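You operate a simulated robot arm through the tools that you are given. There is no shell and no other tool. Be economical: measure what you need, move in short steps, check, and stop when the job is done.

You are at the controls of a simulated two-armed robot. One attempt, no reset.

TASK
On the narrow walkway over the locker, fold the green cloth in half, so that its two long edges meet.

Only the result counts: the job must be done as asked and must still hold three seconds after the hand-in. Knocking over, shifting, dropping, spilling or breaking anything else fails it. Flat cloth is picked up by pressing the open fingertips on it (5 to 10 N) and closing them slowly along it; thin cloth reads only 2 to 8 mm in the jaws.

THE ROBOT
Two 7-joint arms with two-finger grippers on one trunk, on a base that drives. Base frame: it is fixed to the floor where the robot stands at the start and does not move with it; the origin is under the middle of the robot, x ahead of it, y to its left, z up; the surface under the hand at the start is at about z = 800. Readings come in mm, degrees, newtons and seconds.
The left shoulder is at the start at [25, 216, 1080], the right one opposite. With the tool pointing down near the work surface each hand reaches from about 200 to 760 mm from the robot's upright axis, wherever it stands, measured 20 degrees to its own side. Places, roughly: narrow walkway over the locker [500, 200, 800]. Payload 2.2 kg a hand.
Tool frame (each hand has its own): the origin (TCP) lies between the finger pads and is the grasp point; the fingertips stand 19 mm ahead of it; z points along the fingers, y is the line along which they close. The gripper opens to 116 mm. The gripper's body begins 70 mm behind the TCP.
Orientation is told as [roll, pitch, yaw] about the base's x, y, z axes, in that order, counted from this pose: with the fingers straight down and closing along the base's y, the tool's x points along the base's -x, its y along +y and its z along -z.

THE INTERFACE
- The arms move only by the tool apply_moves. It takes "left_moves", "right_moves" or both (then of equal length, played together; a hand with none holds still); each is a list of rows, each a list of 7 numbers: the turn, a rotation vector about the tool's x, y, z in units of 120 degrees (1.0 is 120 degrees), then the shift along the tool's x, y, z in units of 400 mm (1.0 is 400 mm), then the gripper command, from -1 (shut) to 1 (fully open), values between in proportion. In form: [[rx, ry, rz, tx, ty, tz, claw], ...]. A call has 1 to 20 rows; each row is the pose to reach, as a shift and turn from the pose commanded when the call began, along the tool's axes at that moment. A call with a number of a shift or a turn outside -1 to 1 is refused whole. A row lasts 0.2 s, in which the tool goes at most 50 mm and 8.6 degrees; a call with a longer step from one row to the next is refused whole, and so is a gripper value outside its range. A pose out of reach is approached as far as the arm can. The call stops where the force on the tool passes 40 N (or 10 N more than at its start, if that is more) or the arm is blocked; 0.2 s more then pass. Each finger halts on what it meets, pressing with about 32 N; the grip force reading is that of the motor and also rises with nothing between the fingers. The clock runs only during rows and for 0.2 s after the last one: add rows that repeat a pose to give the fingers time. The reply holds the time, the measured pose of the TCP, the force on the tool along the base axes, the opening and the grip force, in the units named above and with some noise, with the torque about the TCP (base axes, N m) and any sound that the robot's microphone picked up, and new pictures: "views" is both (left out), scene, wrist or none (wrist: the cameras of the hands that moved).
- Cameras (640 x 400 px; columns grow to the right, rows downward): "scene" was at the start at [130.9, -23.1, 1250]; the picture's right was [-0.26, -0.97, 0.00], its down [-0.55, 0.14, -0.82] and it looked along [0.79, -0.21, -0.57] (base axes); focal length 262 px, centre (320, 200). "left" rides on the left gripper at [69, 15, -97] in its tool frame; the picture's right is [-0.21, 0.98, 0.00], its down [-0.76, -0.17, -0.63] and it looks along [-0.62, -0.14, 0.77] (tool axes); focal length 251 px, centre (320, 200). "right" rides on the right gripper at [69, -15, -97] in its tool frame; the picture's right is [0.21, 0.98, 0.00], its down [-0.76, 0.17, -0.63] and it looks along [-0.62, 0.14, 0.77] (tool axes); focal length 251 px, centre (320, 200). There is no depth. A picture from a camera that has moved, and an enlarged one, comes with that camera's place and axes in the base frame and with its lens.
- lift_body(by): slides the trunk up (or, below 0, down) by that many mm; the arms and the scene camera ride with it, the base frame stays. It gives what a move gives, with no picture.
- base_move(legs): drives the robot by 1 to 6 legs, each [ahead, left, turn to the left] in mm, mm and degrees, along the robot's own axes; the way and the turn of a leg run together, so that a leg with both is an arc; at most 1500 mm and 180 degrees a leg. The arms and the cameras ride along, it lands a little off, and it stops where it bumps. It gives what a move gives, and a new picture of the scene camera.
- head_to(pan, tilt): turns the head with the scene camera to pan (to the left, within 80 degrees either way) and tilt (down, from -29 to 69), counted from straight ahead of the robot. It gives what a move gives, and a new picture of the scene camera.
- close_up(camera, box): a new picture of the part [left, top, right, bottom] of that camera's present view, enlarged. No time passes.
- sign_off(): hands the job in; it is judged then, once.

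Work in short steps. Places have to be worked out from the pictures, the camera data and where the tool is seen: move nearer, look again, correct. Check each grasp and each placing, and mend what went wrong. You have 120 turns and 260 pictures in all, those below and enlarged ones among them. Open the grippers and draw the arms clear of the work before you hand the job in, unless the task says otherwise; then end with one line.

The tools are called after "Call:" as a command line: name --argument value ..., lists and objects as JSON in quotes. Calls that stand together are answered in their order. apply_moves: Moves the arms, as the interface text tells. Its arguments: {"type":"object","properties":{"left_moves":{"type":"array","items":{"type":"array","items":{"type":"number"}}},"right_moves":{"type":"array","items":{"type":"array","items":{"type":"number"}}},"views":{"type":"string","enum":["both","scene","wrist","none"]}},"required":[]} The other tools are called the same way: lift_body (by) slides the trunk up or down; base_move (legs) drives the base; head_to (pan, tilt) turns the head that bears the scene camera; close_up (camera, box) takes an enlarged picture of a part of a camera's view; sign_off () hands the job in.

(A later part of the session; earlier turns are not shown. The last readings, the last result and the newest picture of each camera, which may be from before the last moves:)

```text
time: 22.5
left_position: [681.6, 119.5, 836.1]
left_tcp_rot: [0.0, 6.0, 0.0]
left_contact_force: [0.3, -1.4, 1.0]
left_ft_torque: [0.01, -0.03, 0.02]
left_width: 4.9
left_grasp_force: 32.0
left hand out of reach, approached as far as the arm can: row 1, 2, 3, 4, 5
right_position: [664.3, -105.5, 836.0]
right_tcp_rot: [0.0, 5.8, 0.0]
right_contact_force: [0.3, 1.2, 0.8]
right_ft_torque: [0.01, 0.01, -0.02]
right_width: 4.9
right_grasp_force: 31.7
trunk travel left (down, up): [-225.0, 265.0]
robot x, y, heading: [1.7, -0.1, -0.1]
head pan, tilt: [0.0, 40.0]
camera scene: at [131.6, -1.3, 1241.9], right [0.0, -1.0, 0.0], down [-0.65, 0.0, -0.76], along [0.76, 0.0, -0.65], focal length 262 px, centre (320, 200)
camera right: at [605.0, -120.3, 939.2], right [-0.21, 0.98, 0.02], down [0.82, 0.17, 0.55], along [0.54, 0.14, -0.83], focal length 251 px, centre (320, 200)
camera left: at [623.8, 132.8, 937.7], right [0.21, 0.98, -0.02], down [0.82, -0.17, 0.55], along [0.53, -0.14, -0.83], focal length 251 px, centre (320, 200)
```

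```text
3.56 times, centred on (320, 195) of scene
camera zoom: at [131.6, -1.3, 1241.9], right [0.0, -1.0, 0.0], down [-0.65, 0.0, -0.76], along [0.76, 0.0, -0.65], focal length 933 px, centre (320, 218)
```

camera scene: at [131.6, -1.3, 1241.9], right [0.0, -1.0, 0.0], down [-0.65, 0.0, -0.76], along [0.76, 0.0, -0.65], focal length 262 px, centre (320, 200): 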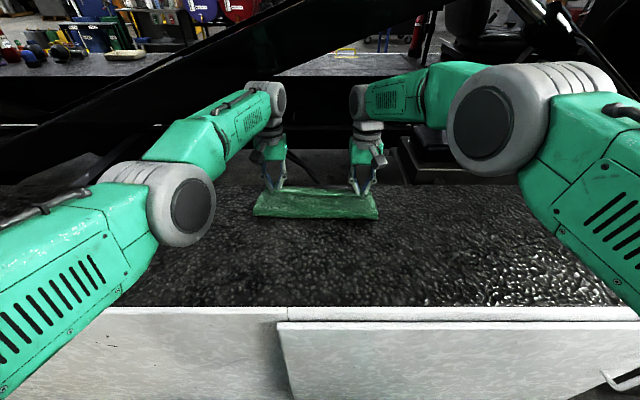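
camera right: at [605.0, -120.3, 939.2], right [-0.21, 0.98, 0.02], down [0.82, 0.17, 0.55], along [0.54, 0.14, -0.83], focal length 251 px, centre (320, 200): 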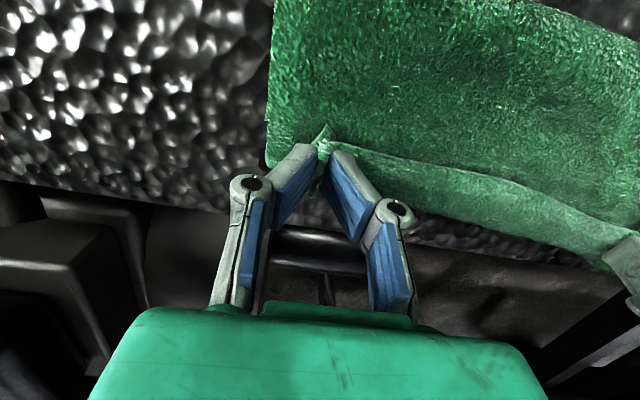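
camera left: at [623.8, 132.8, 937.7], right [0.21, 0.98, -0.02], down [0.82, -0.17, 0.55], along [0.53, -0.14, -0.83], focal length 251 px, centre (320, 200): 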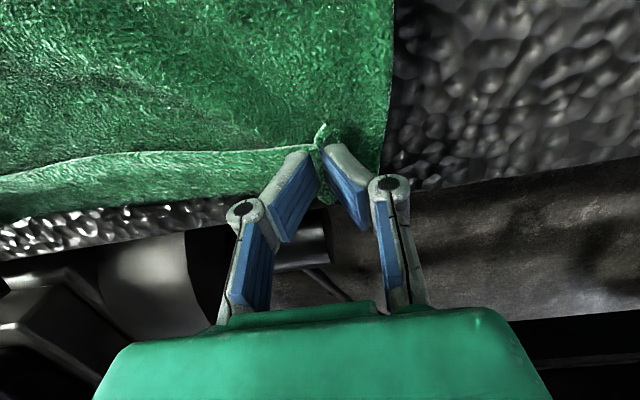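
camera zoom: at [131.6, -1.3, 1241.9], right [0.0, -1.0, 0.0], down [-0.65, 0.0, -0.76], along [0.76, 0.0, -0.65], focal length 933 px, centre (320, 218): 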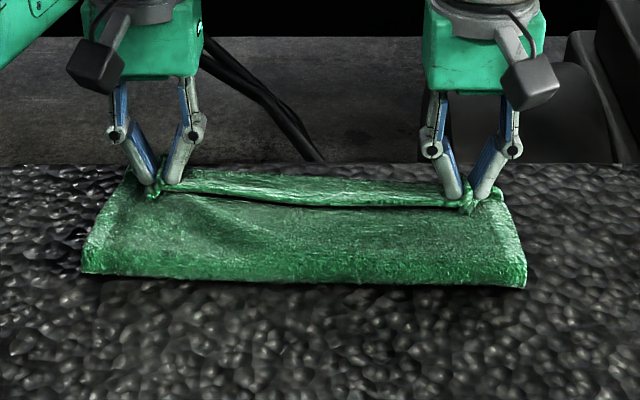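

The strip in the jaws is folded back: the bend is about 10 mm beyond the TCPs, with the free edge behind it. The body has overshot, so I back up to x≈628 and re-tilt to 24°. The bend should then sit near x≈638 with the strip rising.

Call:
apply_moves --left_moves '[[0, 0.03, 0, 0.03, 0, 0.0, -1], [0, 0.07, 0, 0.06, 0, 0.005, -1], [0, 0.11, 0, 0.1, 0, 0.01, -1], [0, 0.15, 0, 0.131, 0, 0.019, -1], [0, 0.15, 0, 0.131, 0, 0.019, -1]]' --right_moves '[[0, 0.03, 0, 0.02, 0, 0.0, -1], [0, 0.07, 0, 0.04, 0, 0.005, -1], [0, 0.11, 0, 0.065, 0, 0.01, -1], [0, 0.15, 0, 0.089, 0, 0.0145, -1], [0, 0.15, 0, 0.089, 0, 0.0145, -1]]'

Call:
close_up --camera "scene" --box '[230, 140, 410, 250]'

```text
time: 23.7
left_position: [621.5, 121.5, 832.4]
left_tcp_rot: [-0.1, 24.0, -0.1]
left_contact_force: [0.2, -12.7, 1.0]
left_ft_torque: [-0.21, -0.03, 0.12]
left_width: 5.5
left_grasp_force: 32.8
left hand out of reach, approached as far as the arm can: row 2, 3, 4, 5
right_position: [618.2, -114.0, 833.2]
right_tcp_rot: [0.1, 24.1, 0.1]
right_contact_force: [0.8, 12.9, 1.2]
right_ft_torque: [0.24, -0.04, -0.16]
right_width: 5.2
right_grasp_force: 32.2
right hand out of reach, approached as far as the arm can: row 3, 4, 5
trunk travel left (down, up): [-225.0, 265.0]
robot x, y, heading: [3.4, -0.6, 0.2]
head pan, tilt: [0.0, 40.0]
camera scene: at [131.5, -1.3, 1241.9], right [0.0, -1.0, 0.0], down [-0.65, 0.0, -0.76], along [0.76, 0.0, -0.65], focal length 262 px, centre (320, 200)
camera right: at [593.9, -128.8, 950.4], right [-0.2, 0.98, 0.09], down [0.95, 0.17, 0.27], along [0.25, 0.14, -0.96], focal length 251 px, centre (320, 200)
camera left: at [598.0, 136.8, 949.0], right [0.2, 0.98, -0.09], down [0.95, -0.17, 0.27], along [0.25, -0.14, -0.96], focal length 251 px, centre (320, 200)
```

scene: 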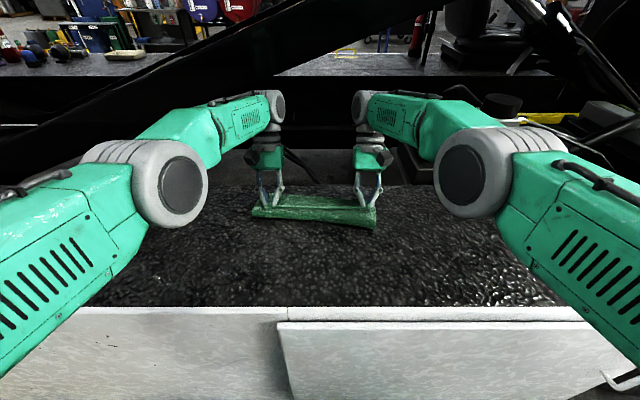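
right: 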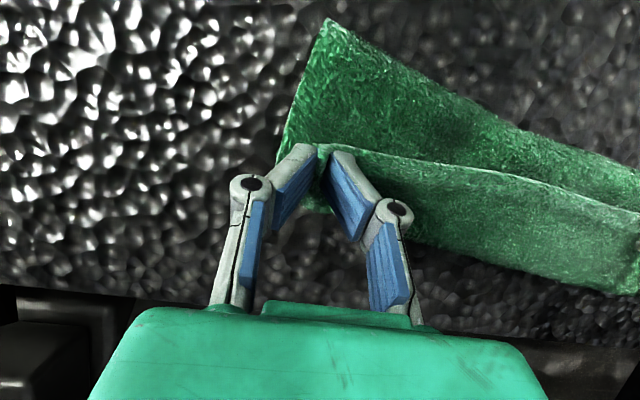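
left: 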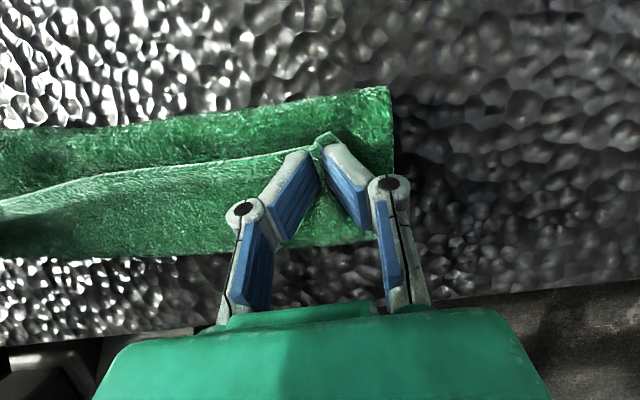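

```text
3.56 times, centred on (320, 195) of scene
camera zoom: at [131.5, -1.3, 1241.9], right [0.0, -1.0, 0.0], down [-0.65, 0.0, -0.76], along [0.76, 0.0, -0.65], focal length 933 px, centre (320, 218)
```

zoom: 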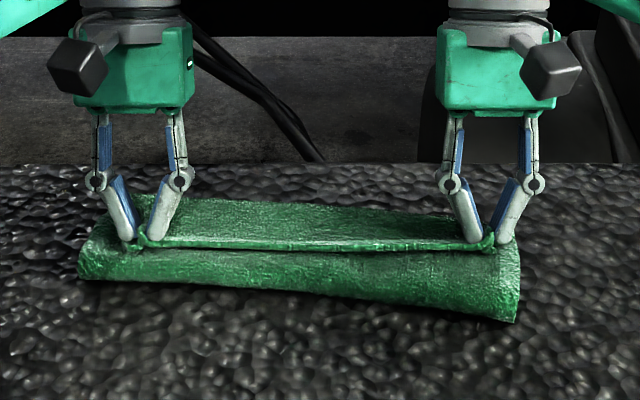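

The hands now sit at x≈620 with the strip upright. I open slowly and lift straight up so I can see how the cloth lies.

Call:
apply_moves --left_moves '[[0, 0, 0, 0, 0, 0, -0.9], [0, 0, 0, 0, 0, 0, -0.8], [0, 0, 0, 0, 0, 0, -0.7], [0, 0, 0, 0, 0, 0, -0.6], [0, 0, 0, -0.02, 0, -0.04, -0.6], [0, 0, 0, -0.04, 0, -0.09, -0.6], [0, 0, 0, -0.08, 0, -0.18, -0.6], [0, 0, 0, -0.0, 0, -0.28, -0.6]]' --right_moves '[[0, 0, 0, 0, 0, 0, -0.9], [0, 0, 0, 0, 0, 0, -0.8], [0, 0, 0, 0, 0, 0, -0.7], [0, 0, 0, 0, 0, 0, -0.6], [0, 0, 0, -0.02, 0, -0.04, -0.6], [0, 0, 0, -0.04, 0, -0.09, -0.6], [0, 0, 0, -0.08, 0, -0.18, -0.6], [0, 0, 0, -0.0, 0, -0.28, -0.6]]'

Call:
close_up --camera "scene" --box '[230, 140, 410, 250]'

```text
refused: row 8 steps farther than a row can; nothing moved
```

```text
3.56 times, centred on (320, 195) of scene
camera zoom: at [131.5, -1.3, 1241.9], right [0.0, -1.0, 0.0], down [-0.65, 0.0, -0.76], along [0.76, 0.0, -0.65], focal length 933 px, centre (320, 218)
```

zoom: 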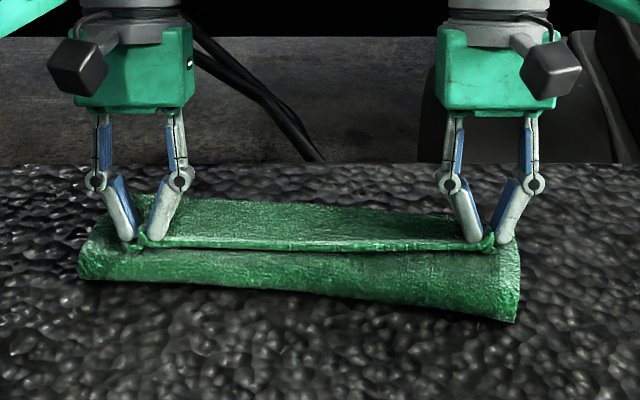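

One step was too long and the call was refused. I resend with a straight vertical retreat.

Call:
apply_moves --left_moves '[[0, 0, 0, 0, 0, 0, -0.9], [0, 0, 0, 0, 0, 0, -0.8], [0, 0, 0, 0, 0, 0, -0.7], [0, 0, 0, 0, 0, 0, -0.6], [0, 0, 0, 0.02, 0, -0.046, -0.6], [0, 0, 0, 0.05, 0, -0.11, -0.6], [0, 0, 0, 0.08, 0, -0.18, -0.6], [0, 0, 0, 0.11, 0, -0.25, -0.6]]' --right_moves '[[0, 0, 0, 0, 0, 0, -0.9], [0, 0, 0, 0, 0, 0, -0.8], [0, 0, 0, 0, 0, 0, -0.7], [0, 0, 0, 0, 0, 0, -0.6], [0, 0, 0, 0.02, 0, -0.046, -0.6], [0, 0, 0, 0.05, 0, -0.11, -0.6], [0, 0, 0, 0.08, 0, -0.18, -0.6], [0, 0, 0, 0.11, 0, -0.25, -0.6]]'

Call:
close_up --camera "scene" --box '[230, 140, 410, 250]'

```text
time: 25.5
left_position: [620.8, 124.3, 943.3]
left_tcp_rot: [-0.1, 24.0, -0.1]
left_contact_force: [0.1, -0.7, -0.4]
left_ft_torque: [0.01, 0.01, -0.01]
left_width: 23.3
left_grasp_force: 0.2
right_position: [619.3, -115.3, 941.9]
right_tcp_rot: [0.0, 23.9, -0.1]
right_contact_force: [0.6, -0.3, 0.1]
right_ft_torque: [-0.02, -0.02, 0.0]
right_width: 23.3
right_grasp_force: 0.1
trunk travel left (down, up): [-225.0, 265.0]
robot x, y, heading: [-2.0, 0.3, -0.1]
head pan, tilt: [0.0, 40.0]
camera scene: at [131.3, -1.1, 1241.9], right [0.0, -1.0, 0.0], down [-0.65, 0.0, -0.76], along [0.76, 0.0, -0.65], focal length 262 px, centre (320, 200)
camera right: at [594.7, -130.2, 1060.4], right [-0.2, 0.98, 0.09], down [0.95, 0.17, 0.27], along [0.25, 0.14, -0.96], focal length 251 px, centre (320, 200)
camera left: at [597.2, 138.6, 1058.6], right [0.2, 0.98, -0.09], down [0.95, -0.17, 0.27], along [0.25, -0.14, -0.96], focal length 251 px, centre (320, 200)
```

scene: 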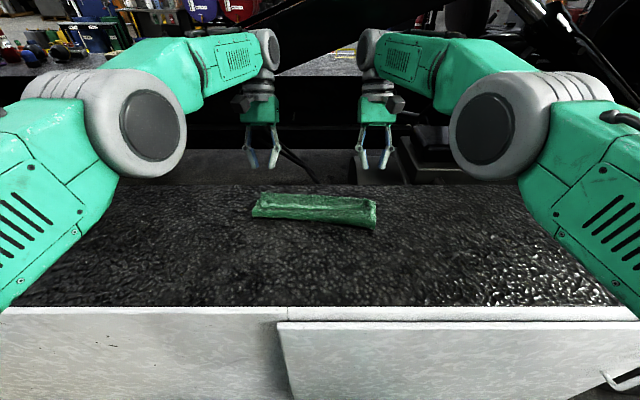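
right: 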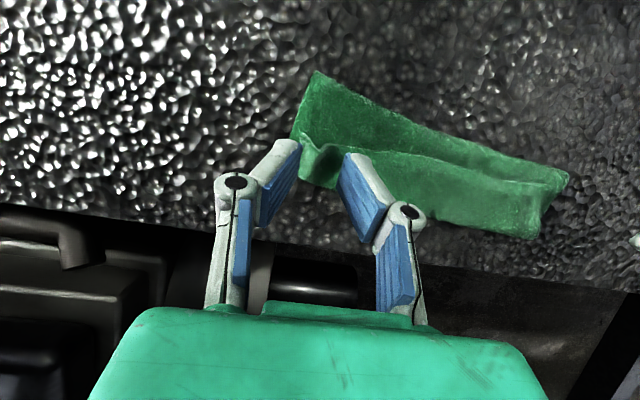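
left: 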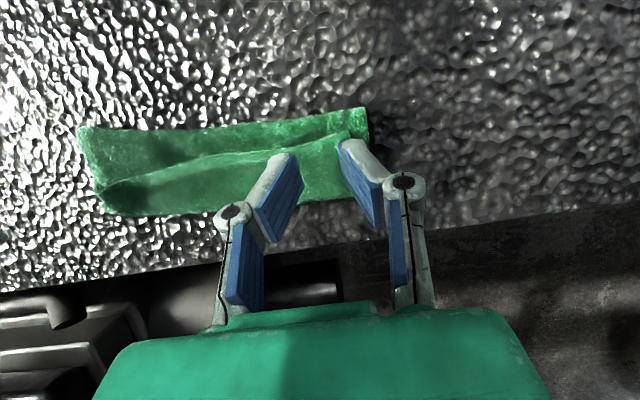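

```text
3.56 times, centred on (320, 195) of scene
camera zoom: at [131.3, -1.1, 1241.9], right [0.0, -1.0, 0.0], down [-0.65, 0.0, -0.76], along [0.76, 0.0, -0.65], focal length 933 px, centre (320, 218)
```

zoom: 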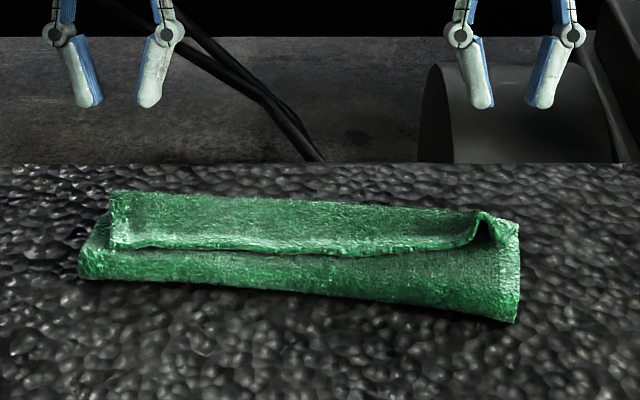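

The released strip flopped back toward me as a flap about 50 mm wide, with its free edge at x≈603. I'll regrip that free edge with a much smaller bite, lift it high so the cloth straightens, and fold again. First I hover over it at 10° tilt.

Call:
apply_moves --left_moves '[[0, -0.04, 0, -0.013, -0.005, 0.055, -0.31], [0, -0.08, 0, -0.026, -0.01, 0.11, -0.31], [0, -0.117, 0, -0.04, -0.015, 0.165, -0.31], [0, -0.117, 0, -0.053, -0.02, 0.223, -0.31], [0, -0.117, 0, -0.053, -0.02, 0.223, -0.31]]' --right_moves '[[0, -0.04, 0, -0.012, 0.015, 0.055, -0.31], [0, -0.08, 0, -0.024, 0.03, 0.11, -0.31], [0, -0.117, 0, -0.036, 0.045, 0.165, -0.31], [0, -0.117, 0, -0.048, 0.0625, 0.219, -0.31], [0, -0.117, 0, -0.048, 0.0625, 0.219, -0.31]]' --views "wrist"

Call:
close_up --camera "scene" --box '[230, 140, 410, 250]'

```text
time: 26.7
left_position: [601.2, 116.0, 853.4]
left_tcp_rot: [0.1, 9.8, 0.0]
left_contact_force: [-0.1, -0.2, 0.6]
left_ft_torque: [-0.01, 0.01, -0.01]
left_width: 39.9
left_grasp_force: 0.1
right_position: [599.1, -91.7, 854.0]
right_tcp_rot: [0.0, 9.9, 0.1]
right_contact_force: [0.2, 0.3, 0.2]
right_ft_torque: [-0.01, -0.04, -0.01]
right_width: 39.8
right_grasp_force: 0.1
trunk travel left (down, up): [-225.0, 265.0]
robot x, y, heading: [2.0, 1.5, 0.1]
head pan, tilt: [0.0, 40.0]
camera right: at [545.8, -106.5, 962.3], right [-0.21, 0.98, 0.04], down [0.85, 0.17, 0.49], along [0.48, 0.14, -0.87], focal length 251 px, centre (320, 200)
camera left: at [549.7, 131.4, 959.4], right [0.21, 0.98, -0.04], down [0.85, -0.17, 0.49], along [0.48, -0.14, -0.87], focal length 251 px, centre (320, 200)
```

right: 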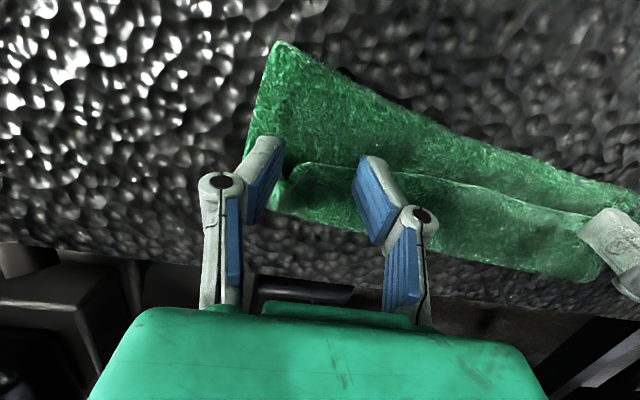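
left: 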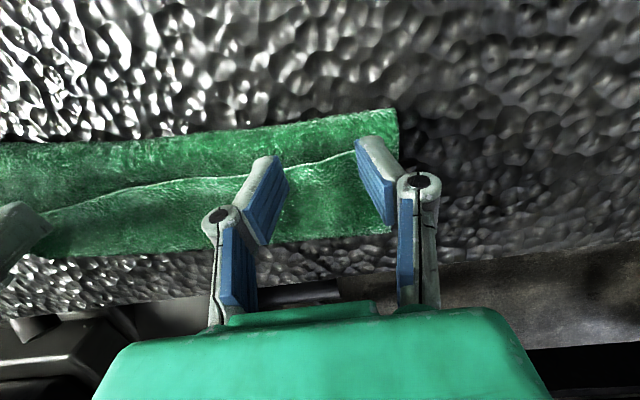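

```text
3.56 times, centred on (320, 195) of scene
camera zoom: at [130.9, -1.1, 1242.0], right [0.0, -1.0, 0.0], down [-0.65, 0.0, -0.76], along [0.76, 0.0, -0.65], focal length 933 px, centre (320, 218)
```

zoom: 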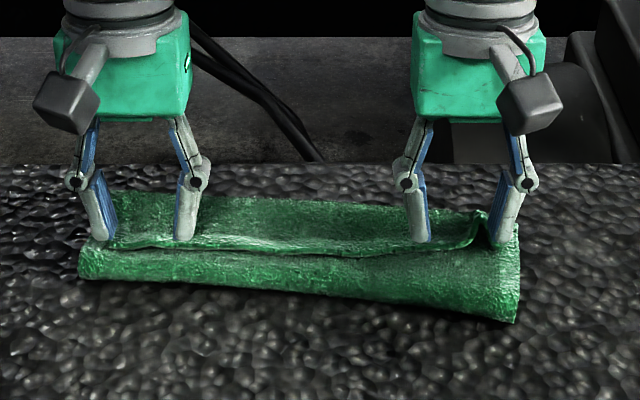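

The flap edge is at x≈604 at both hands. I shift slightly and lower close to contact.

Call:
apply_moves --left_moves '[[0, 0, 0, -0.01, 0, 0.015, -0.31], [0, 0, 0, -0.014, 0, 0.036, -0.31], [0, 0, 0, -0.016, 0, 0.046, -0.31], [0, 0, 0, -0.017, 0, 0.052, -0.31], [0, 0, 0, -0.017, 0, 0.052, -0.31]]' --right_moves '[[0, 0, 0, -0.01, 0, 0.015, -0.31], [0, 0, 0, -0.019, 0, 0.035, -0.31], [0, 0, 0, -0.021, 0, 0.045, -0.31], [0, 0, 0, -0.022, 0, 0.052, -0.31], [0, 0, 0, -0.022, 0, 0.052, -0.31]]' --views "wrist"

```text
time: 27.9
left_position: [605.9, 117.2, 830.9]
left_tcp_rot: [0.0, 9.8, 0.0]
left_contact_force: [0.9, 0.2, 2.8]
left_ft_torque: [0.03, 0.03, 0.0]
left_width: 39.9
left_grasp_force: 0.0
right_position: [603.6, -92.5, 833.3]
right_tcp_rot: [0.0, 9.8, 0.0]
right_contact_force: [-0.4, -0.3, 1.3]
right_ft_torque: [0.01, 0.04, -0.04]
right_width: 40.2
right_grasp_force: 0.2
trunk travel left (down, up): [-225.0, 265.0]
robot x, y, heading: [1.4, 0.1, 0.1]
head pan, tilt: [0.0, 40.0]
camera right: at [551.1, -106.2, 940.4], right [-0.21, 0.98, 0.04], down [0.85, 0.17, 0.49], along [0.48, 0.14, -0.87], focal length 251 px, centre (320, 200)
camera left: at [553.6, 131.4, 937.6], right [0.21, 0.98, -0.04], down [0.85, -0.17, 0.49], along [0.48, -0.14, -0.87], focal length 251 px, centre (320, 200)
```

right: 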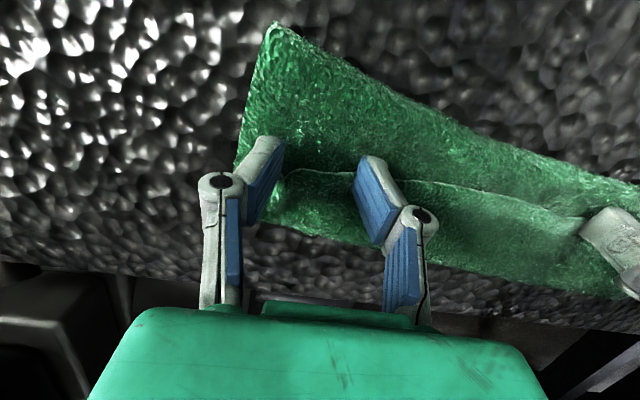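
left: 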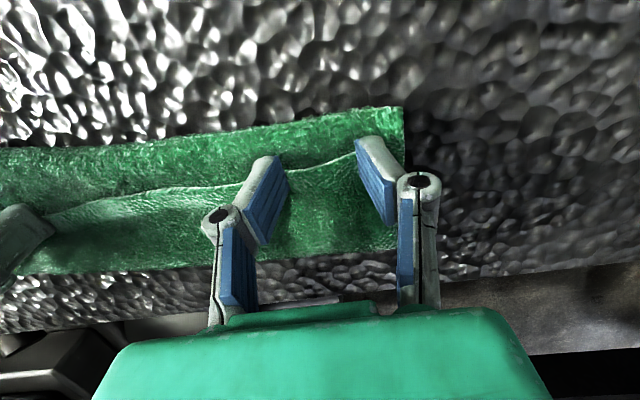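

Light contact has begun (tips at z≈812–814). I press a little further and shift the right hand 4 mm inward.

Call:
apply_moves --left_moves '[[0, 0, 0, -0.0005, 0, 0.002, -0.31], [0, 0, 0, -0.001, 0, 0.004, -0.31], [0, 0, 0, -0.001, 0, 0.005, -0.31], [0, 0, 0, -0.001, 0, 0.005, -0.31]]' --right_moves '[[0, 0, 0, 0, 0.01, -0.002, -0.31], [0, 0, 0, -0.001, 0.01, 0.003, -0.31], [0, 0, 0, -0.001, 0.01, 0.008, -0.31], [0, 0, 0, -0.001, 0.01, 0.008, -0.31]]' --views "none"

```text
time: 28.9
left_position: [605.1, 116.7, 830.0]
left_tcp_rot: [0.1, 9.8, 0.0]
left_contact_force: [1.3, 0.9, 5.4]
left_ft_torque: [0.0, -0.04, 0.0]
left_width: 39.5
left_grasp_force: 0.1
right_position: [603.5, -88.6, 830.1]
right_tcp_rot: [0.1, 9.8, 0.0]
right_contact_force: [0.2, -0.7, 4.2]
right_ft_torque: [0.0, -0.02, -0.01]
right_width: 40.1
right_grasp_force: 0.0
trunk travel left (down, up): [-225.0, 265.0]
robot x, y, heading: [-0.1, -1.1, -0.1]
head pan, tilt: [0.0, 40.0]
```

Forces are 4–5 N on a soft stack. I press about 1 mm more and close slowly.

Call:
apply_moves --left_moves '[[0, 0, 0, 0, 0, 0.003, -0.31], [0, 0, 0, 0, 0, 0.003, -0.36], [0, 0, 0, 0, 0, 0.003, -0.41], [0, 0, 0, 0, 0, 0.003, -0.46], [0, 0, 0, 0, 0, 0.003, -0.51], [0, 0, 0, 0, 0, 0.003, -0.56], [0, 0, 0, 0, 0, 0.003, -0.61], [0, 0, 0, 0, 0, 0.003, -0.66], [0, 0, 0, 0, 0, 0.003, -0.71], [0, 0, 0, 0, 0, 0.003, -0.76], [0, 0, 0, 0, 0, 0.003, -0.81], [0, 0, 0, 0, 0, 0.003, -0.86], [0, 0, 0, 0, 0, 0.003, -0.91], [0, 0, 0, 0, 0, 0.003, -0.96], [0, 0, 0, 0, 0, 0.003, -1], [0, 0, 0, 0, 0, 0.003, -1], [0, 0, 0, 0, 0, 0.003, -1]]' --right_moves '[[0, 0, 0, 0, 0, 0.004, -0.31], [0, 0, 0, 0, 0, 0.004, -0.36], [0, 0, 0, 0, 0, 0.004, -0.41], [0, 0, 0, 0, 0, 0.004, -0.46], [0, 0, 0, 0, 0, 0.004, -0.51], [0, 0, 0, 0, 0, 0.004, -0.56], [0, 0, 0, 0, 0, 0.004, -0.61], [0, 0, 0, 0, 0, 0.004, -0.66], [0, 0, 0, 0, 0, 0.004, -0.71], [0, 0, 0, 0, 0, 0.004, -0.76], [0, 0, 0, 0, 0, 0.004, -0.81], [0, 0, 0, 0, 0, 0.004, -0.86], [0, 0, 0, 0, 0, 0.004, -0.91], [0, 0, 0, 0, 0, 0.004, -0.96], [0, 0, 0, 0, 0, 0.004, -1], [0, 0, 0, 0, 0, 0.004, -1], [0, 0, 0, 0, 0, 0.004, -1]]' --views "wrist"

```text
time: 32.5
left_position: [603.9, 116.7, 827.9]
left_tcp_rot: [-0.1, 9.8, 0.0]
left_contact_force: [0.2, -7.3, 5.0]
left_ft_torque: [-0.15, -0.04, -0.1]
left_width: 4.9
left_grasp_force: 32.4
right_position: [602.3, -87.8, 829.0]
right_tcp_rot: [0.0, 9.8, 0.0]
right_contact_force: [0.8, 7.8, 6.2]
right_ft_torque: [0.19, -0.05, 0.07]
right_width: 7.6
right_grasp_force: 31.9
trunk travel left (down, up): [-225.0, 265.0]
robot x, y, heading: [1.4, -0.8, 0.0]
head pan, tilt: [0.0, 40.0]
camera right: at [550.1, -101.9, 936.0], right [-0.21, 0.98, 0.04], down [0.85, 0.17, 0.49], along [0.48, 0.14, -0.87], focal length 251 px, centre (320, 200)
camera left: at [552.9, 131.5, 934.6], right [0.21, 0.98, -0.04], down [0.85, -0.17, 0.49], along [0.48, -0.14, -0.87], focal length 251 px, centre (320, 200)
```

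right: 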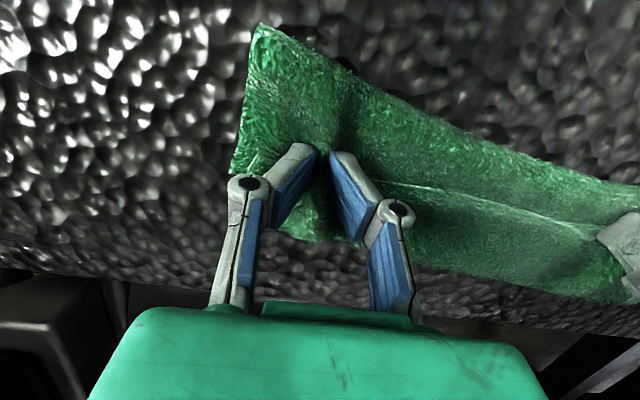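
left: 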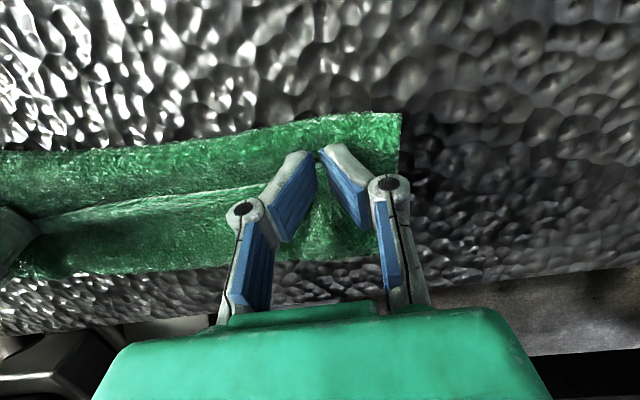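

Both jaws hold cloth, but the right reads 7.6 mm and may have caught two layers. I lift 40 mm and look.

Call:
apply_moves --left_moves '[[0, 0, 0, 0.0, 0, -0.03, -1], [0, 0, 0, 0.01, 0, -0.06, -1], [0, 0, 0, 0.017, 0, -0.1, -1], [0, 0, 0, 0.017, 0, -0.1, -1]]' --right_moves '[[0, 0, 0, 0.0, 0, -0.03, -1], [0, 0, 0, 0.01, 0, -0.06, -1], [0, 0, 0, 0.017, 0, -0.1, -1], [0, 0, 0, 0.017, 0, -0.1, -1]]' --views "wrist"

Call:
close_up --camera "scene" --box '[230, 140, 410, 250]'

```text
time: 33.5
left_position: [606.5, 116.0, 868.9]
left_tcp_rot: [0.0, 9.9, -0.1]
left_contact_force: [0.0, -5.6, 0.9]
left_ft_torque: [-0.1, 0.01, -0.08]
left_width: 5.2
left_grasp_force: 32.3
right_position: [603.3, -88.4, 867.2]
right_tcp_rot: [0.0, 9.9, 0.0]
right_contact_force: [0.0, 4.9, 0.7]
right_ft_torque: [0.14, 0.03, 0.08]
right_width: 7.2
right_grasp_force: 32.3
trunk travel left (down, up): [-225.0, 265.0]
robot x, y, heading: [1.3, -0.2, 0.2]
head pan, tilt: [0.0, 40.0]
camera right: at [551.7, -102.1, 975.9], right [-0.21, 0.98, 0.04], down [0.85, 0.17, 0.49], along [0.47, 0.14, -0.87], focal length 251 px, centre (320, 200)
camera left: at [554.3, 131.4, 974.8], right [0.21, 0.98, -0.04], down [0.85, -0.17, 0.49], along [0.48, -0.14, -0.87], focal length 251 px, centre (320, 200)
```

right: 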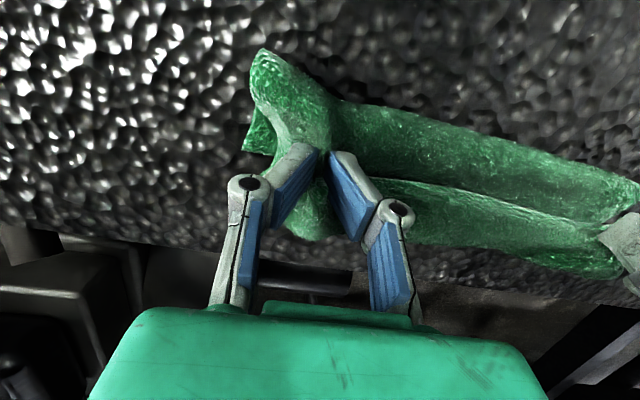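
left: 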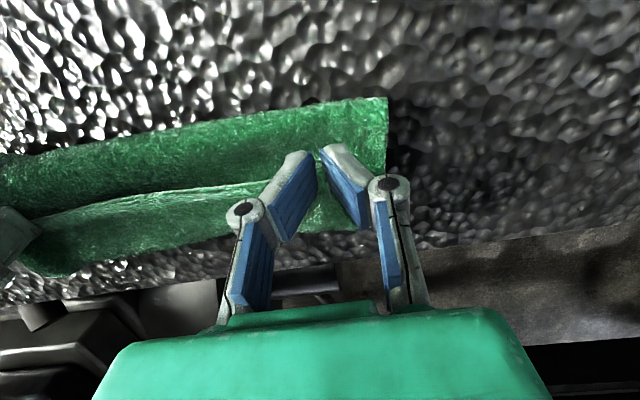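

```text
3.56 times, centred on (320, 195) of scene
camera zoom: at [131.9, -1.0, 1241.8], right [0.0, -1.0, 0.0], down [-0.65, 0.0, -0.76], along [0.76, 0.0, -0.65], focal length 933 px, centre (320, 218)
```

zoom: 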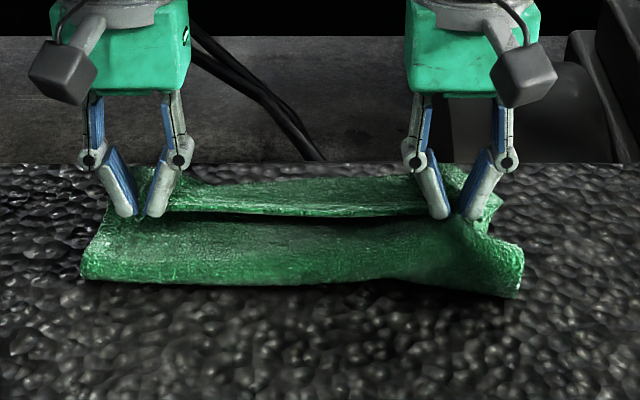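

The right jaw caught two layers, while the left seems to hold only the flap edge. I lower both, release only the right, and raise it clear.

Call:
apply_moves --left_moves '[[0, 0, 0, -0.005, 0, 0.03, -1], [0, 0, 0, -0.01, 0, 0.06, -1], [0, 0, 0, -0.014, 0, 0.085, -1], [0, 0, 0, -0.014, 0, 0.085, -1], [0, 0, 0, -0.014, 0, 0.085, -1], [0, 0, 0, -0.014, 0, 0.085, -1], [0, 0, 0, -0.014, 0, 0.085, -1], [0, 0, 0, -0.014, 0, 0.085, -1], [0, 0, 0, -0.014, 0, 0.085, -1]]' --right_moves '[[0, 0, 0, -0.005, 0, 0.03, -1], [0, 0, 0, -0.01, 0, 0.06, -1], [0, 0, 0, -0.014, 0, 0.085, -1], [0, 0, 0, -0.014, 0, 0.085, -0.8], [0, 0, 0, -0.014, 0, 0.085, -0.6], [0, 0, 0, -0.014, 0, 0.085, -0.4], [0, 0, 0, -0.01, 0, 0.05, -0.4], [0, 0, 0, 0.01, 0, -0.05, -0.4], [0, 0, 0, 0.025, 0, -0.15, -0.4]]' --views "none"

Call:
close_up --camera "scene" --box '[230, 140, 410, 250]'

```text
time: 35.5
left_position: [603.3, 116.4, 834.5]
left_tcp_rot: [0.0, 9.8, -0.1]
left_contact_force: [0.4, -1.5, 0.8]
left_ft_torque: [0.0, -0.03, -0.01]
left_width: 4.8
left_grasp_force: 31.8
right_position: [603.5, -86.8, 929.8]
right_tcp_rot: [0.0, 10.0, 0.1]
right_contact_force: [-0.1, 0.2, 0.2]
right_ft_torque: [-0.02, 0.01, -0.02]
right_width: 34.7
right_grasp_force: 0.0
trunk travel left (down, up): [-225.0, 265.0]
robot x, y, heading: [0.4, -2.3, -0.1]
head pan, tilt: [0.0, 40.0]
```

```text
3.56 times, centred on (320, 195) of scene
camera zoom: at [130.9, -1.0, 1242.0], right [0.0, -1.0, 0.0], down [-0.65, 0.0, -0.76], along [0.76, 0.0, -0.65], focal length 933 px, centre (320, 218)
```

zoom: 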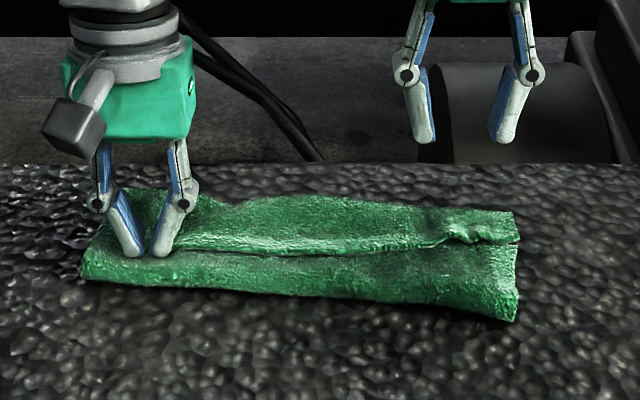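

The right side is released and lies flat, with a small standing ridge near y≈−100. I hover the right hand above that ridge for a close look.

Call:
apply_moves --right_moves '[[0, 0, 0, -0.01, -0.01, 0.08, -0.4], [0, 0, 0, -0.02, -0.025, 0.15, -0.4], [0, 0, 0, -0.022, -0.03, 0.18, -0.4], [0, 0, 0, -0.022, -0.03, 0.18, -0.4]]' --views "wrist"

Call:
close_up --camera "right" --box '[200, 80, 460, 260]'

```text
time: 36.5
left_position: [604.8, 115.9, 833.8]
left_tcp_rot: [0.0, 9.9, 0.0]
left_contact_force: [-0.8, -0.1, -0.5]
left_ft_torque: [0.0, 0.03, -0.03]
left_width: 5.0
left_grasp_force: 31.8
right_position: [600.2, -99.7, 856.8]
right_tcp_rot: [0.0, 9.9, -0.1]
right_contact_force: [0.0, -0.5, -0.2]
right_ft_torque: [0.01, 0.02, -0.02]
right_width: 34.7
right_grasp_force: 0.0
trunk travel left (down, up): [-225.0, 265.0]
robot x, y, heading: [3.1, -2.7, 0.1]
head pan, tilt: [0.0, 40.0]
camera right: at [548.3, -114.4, 965.0], right [-0.21, 0.98, 0.04], down [0.85, 0.17, 0.49], along [0.48, 0.14, -0.87], focal length 251 px, centre (320, 200)
```

right: 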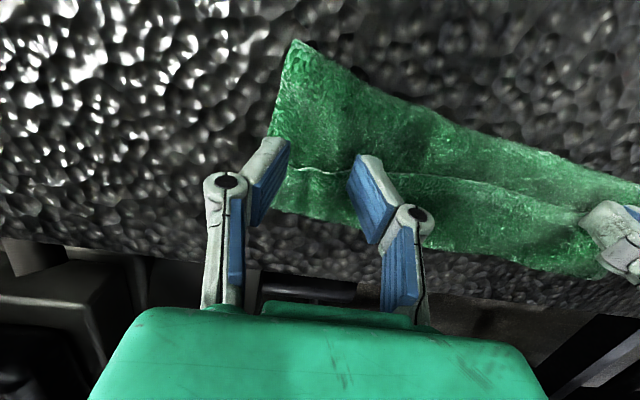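

```text
2.22 times, centred on (330, 170) of right
camera zoom: at [548.3, -114.4, 965.0], right [-0.21, 0.98, 0.04], down [0.85, 0.17, 0.49], along [0.48, 0.14, -0.87], focal length 559 px, centre (298, 267)
```

zoom: 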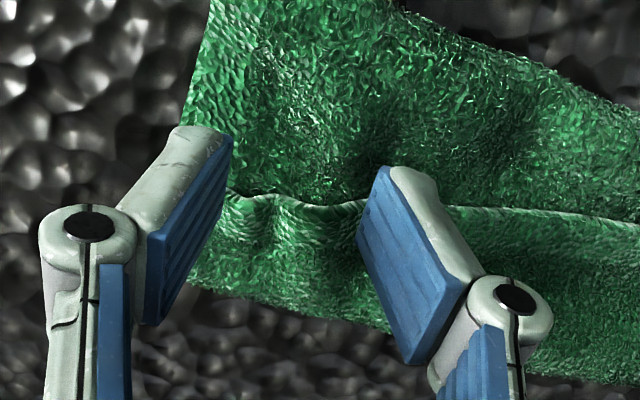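

The fingers straddle a bump in the flap, whose edge is at x≈612 here. I go 11 mm ahead and down to light contact.

Call:
apply_moves --right_moves '[[0, 0, 0, -0.02, 0, 0.02, -0.4], [0, 0, 0, -0.035, 0, 0.045, -0.4], [0, 0, 0, -0.038, 0, 0.056, -0.4], [0, 0, 0, -0.0385, 0, 0.0605, -0.4], [0, 0, 0, -0.0385, 0, 0.0605, -0.4]]' --views "wrist"

```text
time: 37.7
left_position: [604.0, 115.3, 834.9]
left_tcp_rot: [0.0, 9.9, 0.0]
left_contact_force: [1.0, 0.3, 0.5]
left_ft_torque: [0.03, 0.0, -0.03]
left_width: 4.8
left_grasp_force: 32.0
right_position: [611.7, -100.3, 829.7]
right_tcp_rot: [0.0, 9.7, 0.0]
right_contact_force: [-1.1, -0.1, 2.8]
right_ft_torque: [0.02, -0.01, 0.02]
right_width: 34.7
right_grasp_force: 0.0
trunk travel left (down, up): [-225.0, 265.0]
robot x, y, heading: [0.6, -3.3, -0.2]
head pan, tilt: [0.0, 40.0]
camera right: at [559.1, -114.1, 938.2], right [-0.21, 0.98, 0.04], down [0.85, 0.17, 0.49], along [0.48, 0.14, -0.87], focal length 251 px, centre (320, 200)
```

right: 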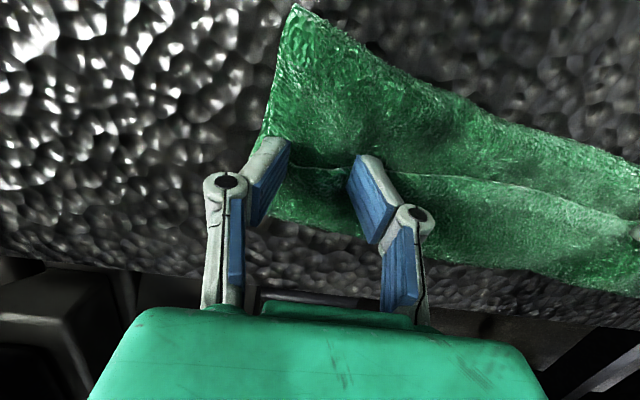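

Contact is 2.8 N. I add a slight press and close slowly.

Call:
apply_moves --right_moves '[[0, 0, 0, 0, 0, 0.0015, -0.45], [0, 0, 0, 0, 0, 0.0015, -0.5], [0, 0, 0, 0, 0, 0.0015, -0.55], [0, 0, 0, 0, 0, 0.0015, -0.6], [0, 0, 0, 0, 0, 0.0015, -0.65], [0, 0, 0, 0, 0, 0.0015, -0.7], [0, 0, 0, 0, 0, 0.0015, -0.75], [0, 0, 0, 0, 0, 0.0015, -0.8], [0, 0, 0, 0, 0, 0.0015, -0.85], [0, 0, 0, 0, 0, 0.0015, -0.9], [0, 0, 0, 0, 0, 0.0015, -0.95], [0, 0, 0, 0, 0, 0.0015, -1], [0, 0, 0, 0, 0, 0.0015, -1], [0, 0, 0, 0, 0, 0.0015, -1]]' --views "wrist"

```text
time: 40.7
left_position: [604.2, 117.2, 834.5]
left_tcp_rot: [0.0, 9.9, 0.0]
left_contact_force: [0.2, 0.8, 0.4]
left_ft_torque: [0.01, 0.01, -0.03]
left_width: 4.8
left_grasp_force: 31.9
right_position: [611.1, -99.2, 828.9]
right_tcp_rot: [0.0, 9.9, 0.1]
right_contact_force: [0.6, 0.4, 2.8]
right_ft_torque: [0.03, 0.0, -0.01]
right_width: 4.2
right_grasp_force: 32.6
trunk travel left (down, up): [-225.0, 265.0]
robot x, y, heading: [4.0, 1.0, 0.1]
head pan, tilt: [0.0, 40.0]
camera right: at [559.2, -114.1, 937.4], right [-0.21, 0.98, 0.04], down [0.85, 0.17, 0.49], along [0.48, 0.14, -0.87], focal length 251 px, centre (320, 200)
```

right: 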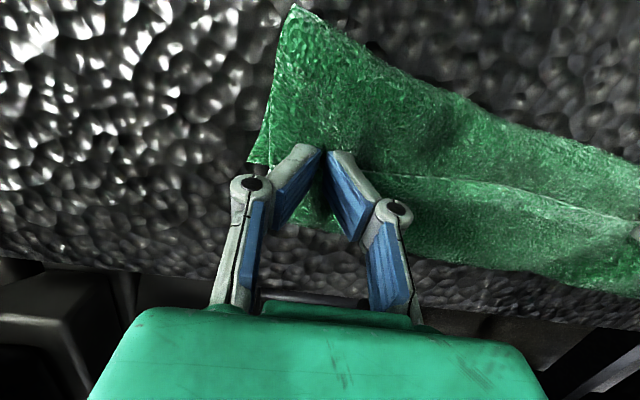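

The right jaw reads 4.2 mm and the near layer looks undisturbed. I lift both hands 60 mm, drifting toward me, to check.

Call:
apply_moves --left_moves '[[0, 0, 0, 0.01, 0, -0.04, -1], [0, 0, 0, 0.03, 0, -0.08, -1], [0, 0, 0, 0.05, 0, -0.12, -1], [0, 0, 0, 0.07, 0, -0.15, -1], [0, 0, 0, 0.07, 0, -0.15, -1]]' --right_moves '[[0, 0, 0, 0.01, 0, -0.04, -1], [0, 0, 0, 0.03, 0, -0.08, -1], [0, 0, 0, 0.06, 0, -0.12, -1], [0, 0, 0, 0.087, 0, -0.165, -1], [0, 0, 0, 0.087, 0, -0.165, -1]]' --views "wrist"

Call:
close_up --camera "scene" --box '[230, 140, 410, 250]'

```text
time: 41.9
left_position: [589.4, 116.7, 898.3]
left_tcp_rot: [0.0, 10.0, 0.0]
left_contact_force: [0.0, 0.2, 0.5]
left_ft_torque: [-0.02, 0.0, -0.02]
left_width: 4.9
left_grasp_force: 31.8
right_position: [589.6, -99.1, 899.9]
right_tcp_rot: [-0.1, 10.0, 0.0]
right_contact_force: [-0.8, 0.0, -0.3]
right_ft_torque: [0.05, 0.01, -0.01]
right_width: 4.6
right_grasp_force: 31.5
trunk travel left (down, up): [-225.0, 265.0]
robot x, y, heading: [-2.2, 2.1, -0.1]
head pan, tilt: [0.0, 40.0]
camera right: at [537.0, -114.2, 1007.5], right [-0.21, 0.98, 0.04], down [0.85, 0.17, 0.49], along [0.47, 0.14, -0.87], focal length 251 px, centre (320, 200)
camera left: at [537.2, 131.5, 1004.2], right [0.21, 0.98, -0.04], down [0.85, -0.17, 0.49], along [0.47, -0.14, -0.87], focal length 251 px, centre (320, 200)
```

right: 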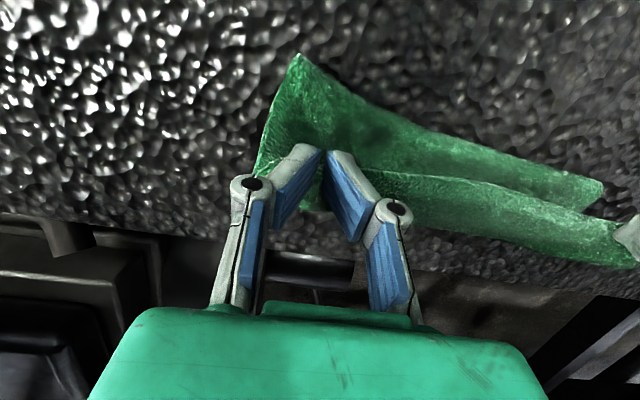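
left: 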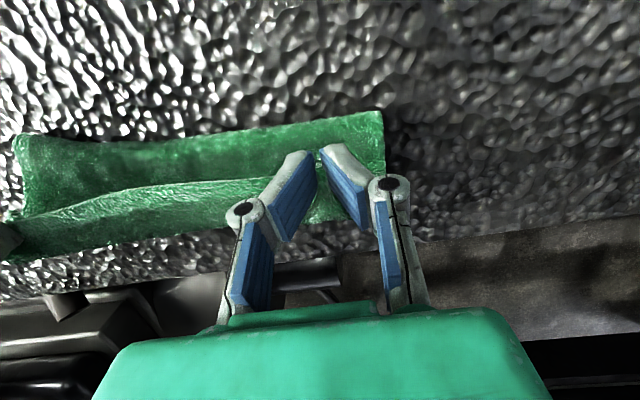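

```text
3.56 times, centred on (320, 195) of scene
camera zoom: at [132.1, -1.1, 1241.7], right [0.0, -1.0, 0.0], down [-0.65, 0.0, -0.76], along [0.76, 0.0, -0.65], focal length 933 px, centre (320, 218)
```

zoom: 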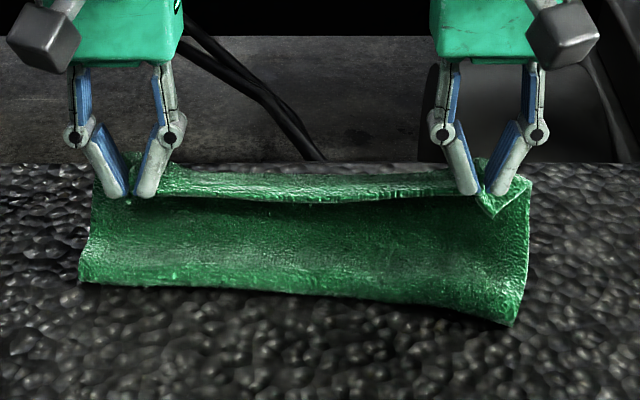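

Both hands now hold only the free edge. I swing it back toward me to x≈442 to unroll the cloth fully and take out the skew before refolding.

Call:
apply_moves --left_moves '[[0, -0.015, 0, 0.0785, 0, -0.088, -1], [0, -0.03, 0, 0.161, 0, -0.124, -1], [0, -0.045, 0, 0.235, 0, -0.1115, -1], [0, -0.06, 0, 0.288, 0, -0.052, -1], [0, -0.075, 0, 0.324, 0, 0.0305, -1], [0, -0.083, 0, 0.339, 0, 0.122, -1], [0, -0.083, 0, 0.343, 0, 0.175, -1], [0, -0.083, 0, 0.343, 0, 0.175, -1]]' --right_moves '[[0, -0.015, 0, 0.0785, 0, -0.088, -1], [0, -0.03, 0, 0.161, 0, -0.124, -1], [0, -0.045, 0, 0.235, 0, -0.1115, -1], [0, -0.06, 0, 0.288, 0, -0.052, -1], [0, -0.075, 0, 0.324, 0, 0.0305, -1], [0, -0.083, 0, 0.339, 0, 0.122, -1], [0, -0.083, 0, 0.343, 0, 0.175, -1], [0, -0.083, 0, 0.343, 0, 0.175, -1]]'

Call:
close_up --camera "scene" --box '[200, 150, 440, 300]'

```text
time: 43.7
left_position: [439.7, 117.0, 852.2]
left_tcp_rot: [0.0, -0.2, 0.0]
left_contact_force: [-1.4, -0.1, 0.3]
left_ft_torque: [-0.01, -0.02, -0.02]
left_width: 5.2
left_grasp_force: 32.4
right_position: [439.2, -101.1, 855.4]
right_tcp_rot: [0.0, -0.1, 0.0]
right_contact_force: [0.4, 1.2, 0.9]
right_ft_torque: [0.05, 0.01, 0.04]
right_width: 4.4
right_grasp_force: 32.3
trunk travel left (down, up): [-225.0, 265.0]
robot x, y, heading: [1.4, 2.9, -0.1]
head pan, tilt: [0.0, 40.0]
camera scene: at [129.2, -1.3, 1242.2], right [0.0, -1.0, 0.0], down [-0.65, 0.0, -0.76], along [0.76, 0.0, -0.65], focal length 262 px, centre (320, 200)
camera right: at [369.0, -114.9, 952.5], right [-0.21, 0.98, 0.0], down [0.76, 0.17, 0.63], along [0.62, 0.14, -0.77], focal length 251 px, centre (320, 200)
camera left: at [370.6, 132.0, 947.7], right [0.21, 0.98, 0.0], down [0.76, -0.17, 0.63], along [0.62, -0.14, -0.77], focal length 251 px, centre (320, 200)
```

scene: 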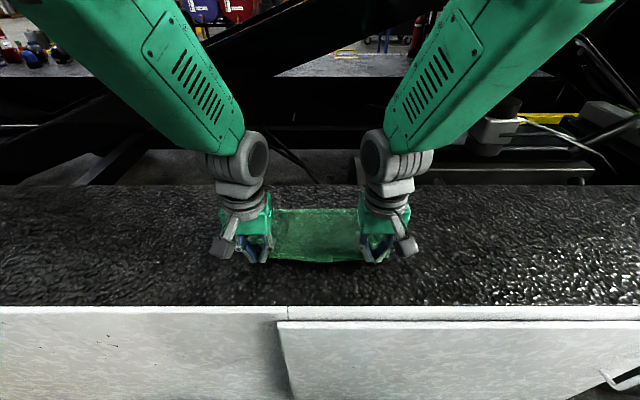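
right: 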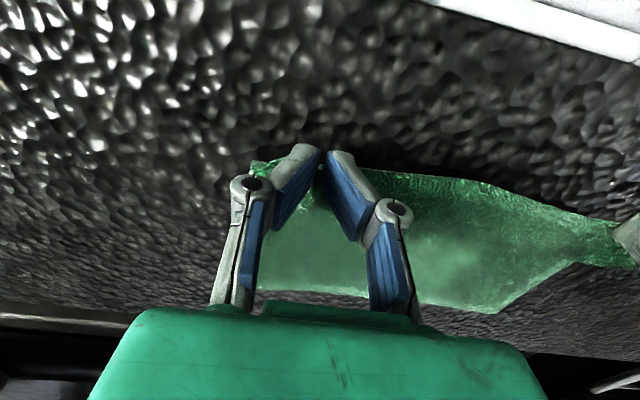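
left: 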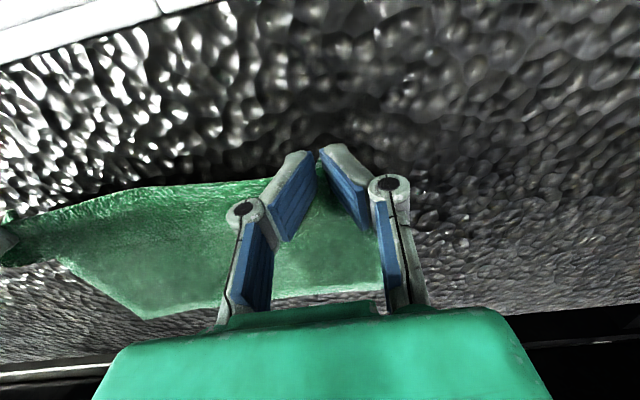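

```text
2.67 times, centred on (320, 225) of scene
camera zoom: at [129.2, -1.3, 1242.2], right [0.0, -1.0, 0.0], down [-0.65, 0.0, -0.76], along [0.76, 0.0, -0.65], focal length 700 px, centre (320, 133)
```

zoom: 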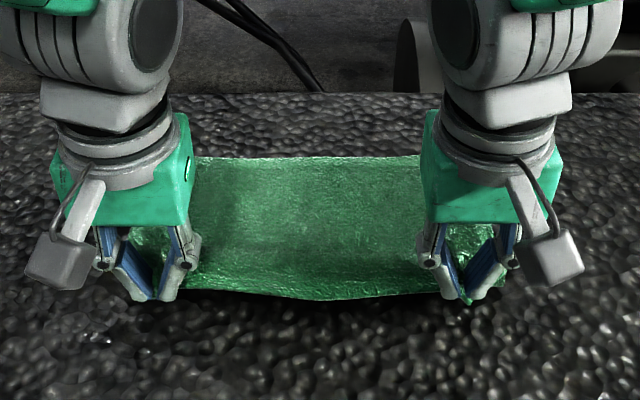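

The cloth is unrolled, but its far edge reads x≈615 instead of 660, so either it slid or the far strip is tucked under. I look closer before going on.

Call:
close_up --camera "right" --box '[380, 160, 640, 330]'

Call:
close_up --camera "scene" --box '[260, 195, 370, 275]'

```text
2.35 times, centred on (510, 245) of right
camera zoom: at [369.0, -114.9, 952.5], right [-0.21, 0.98, 0.0], down [0.76, 0.17, 0.63], along [0.62, 0.14, -0.77], focal length 592 px, centre (-127, 94)
```

zoom: 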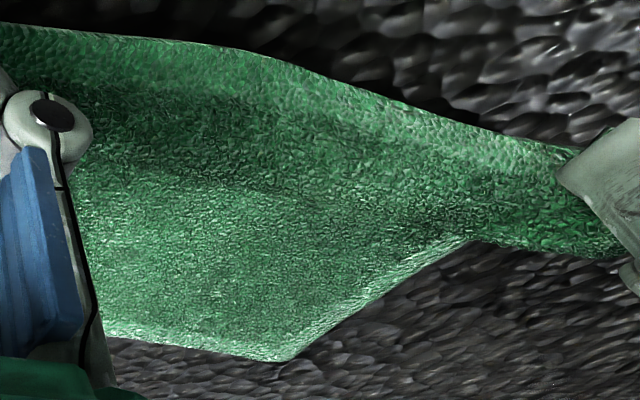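

```text
5.00 times, centred on (315, 235) of scene
camera zoom: at [129.2, -1.3, 1242.2], right [0.0, -1.0, 0.0], down [-0.65, 0.0, -0.76], along [0.76, 0.0, -0.65], focal length 1313 px, centre (345, 25)
```

zoom: 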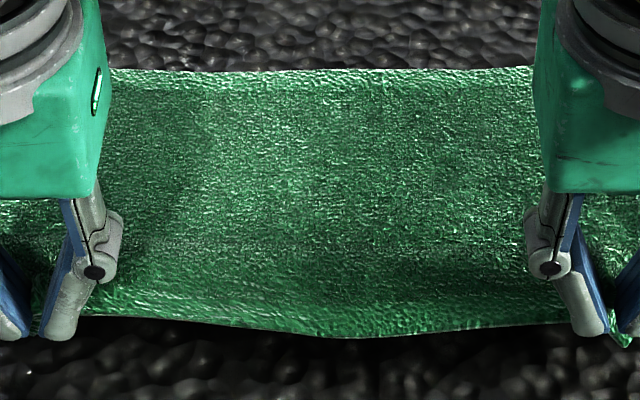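

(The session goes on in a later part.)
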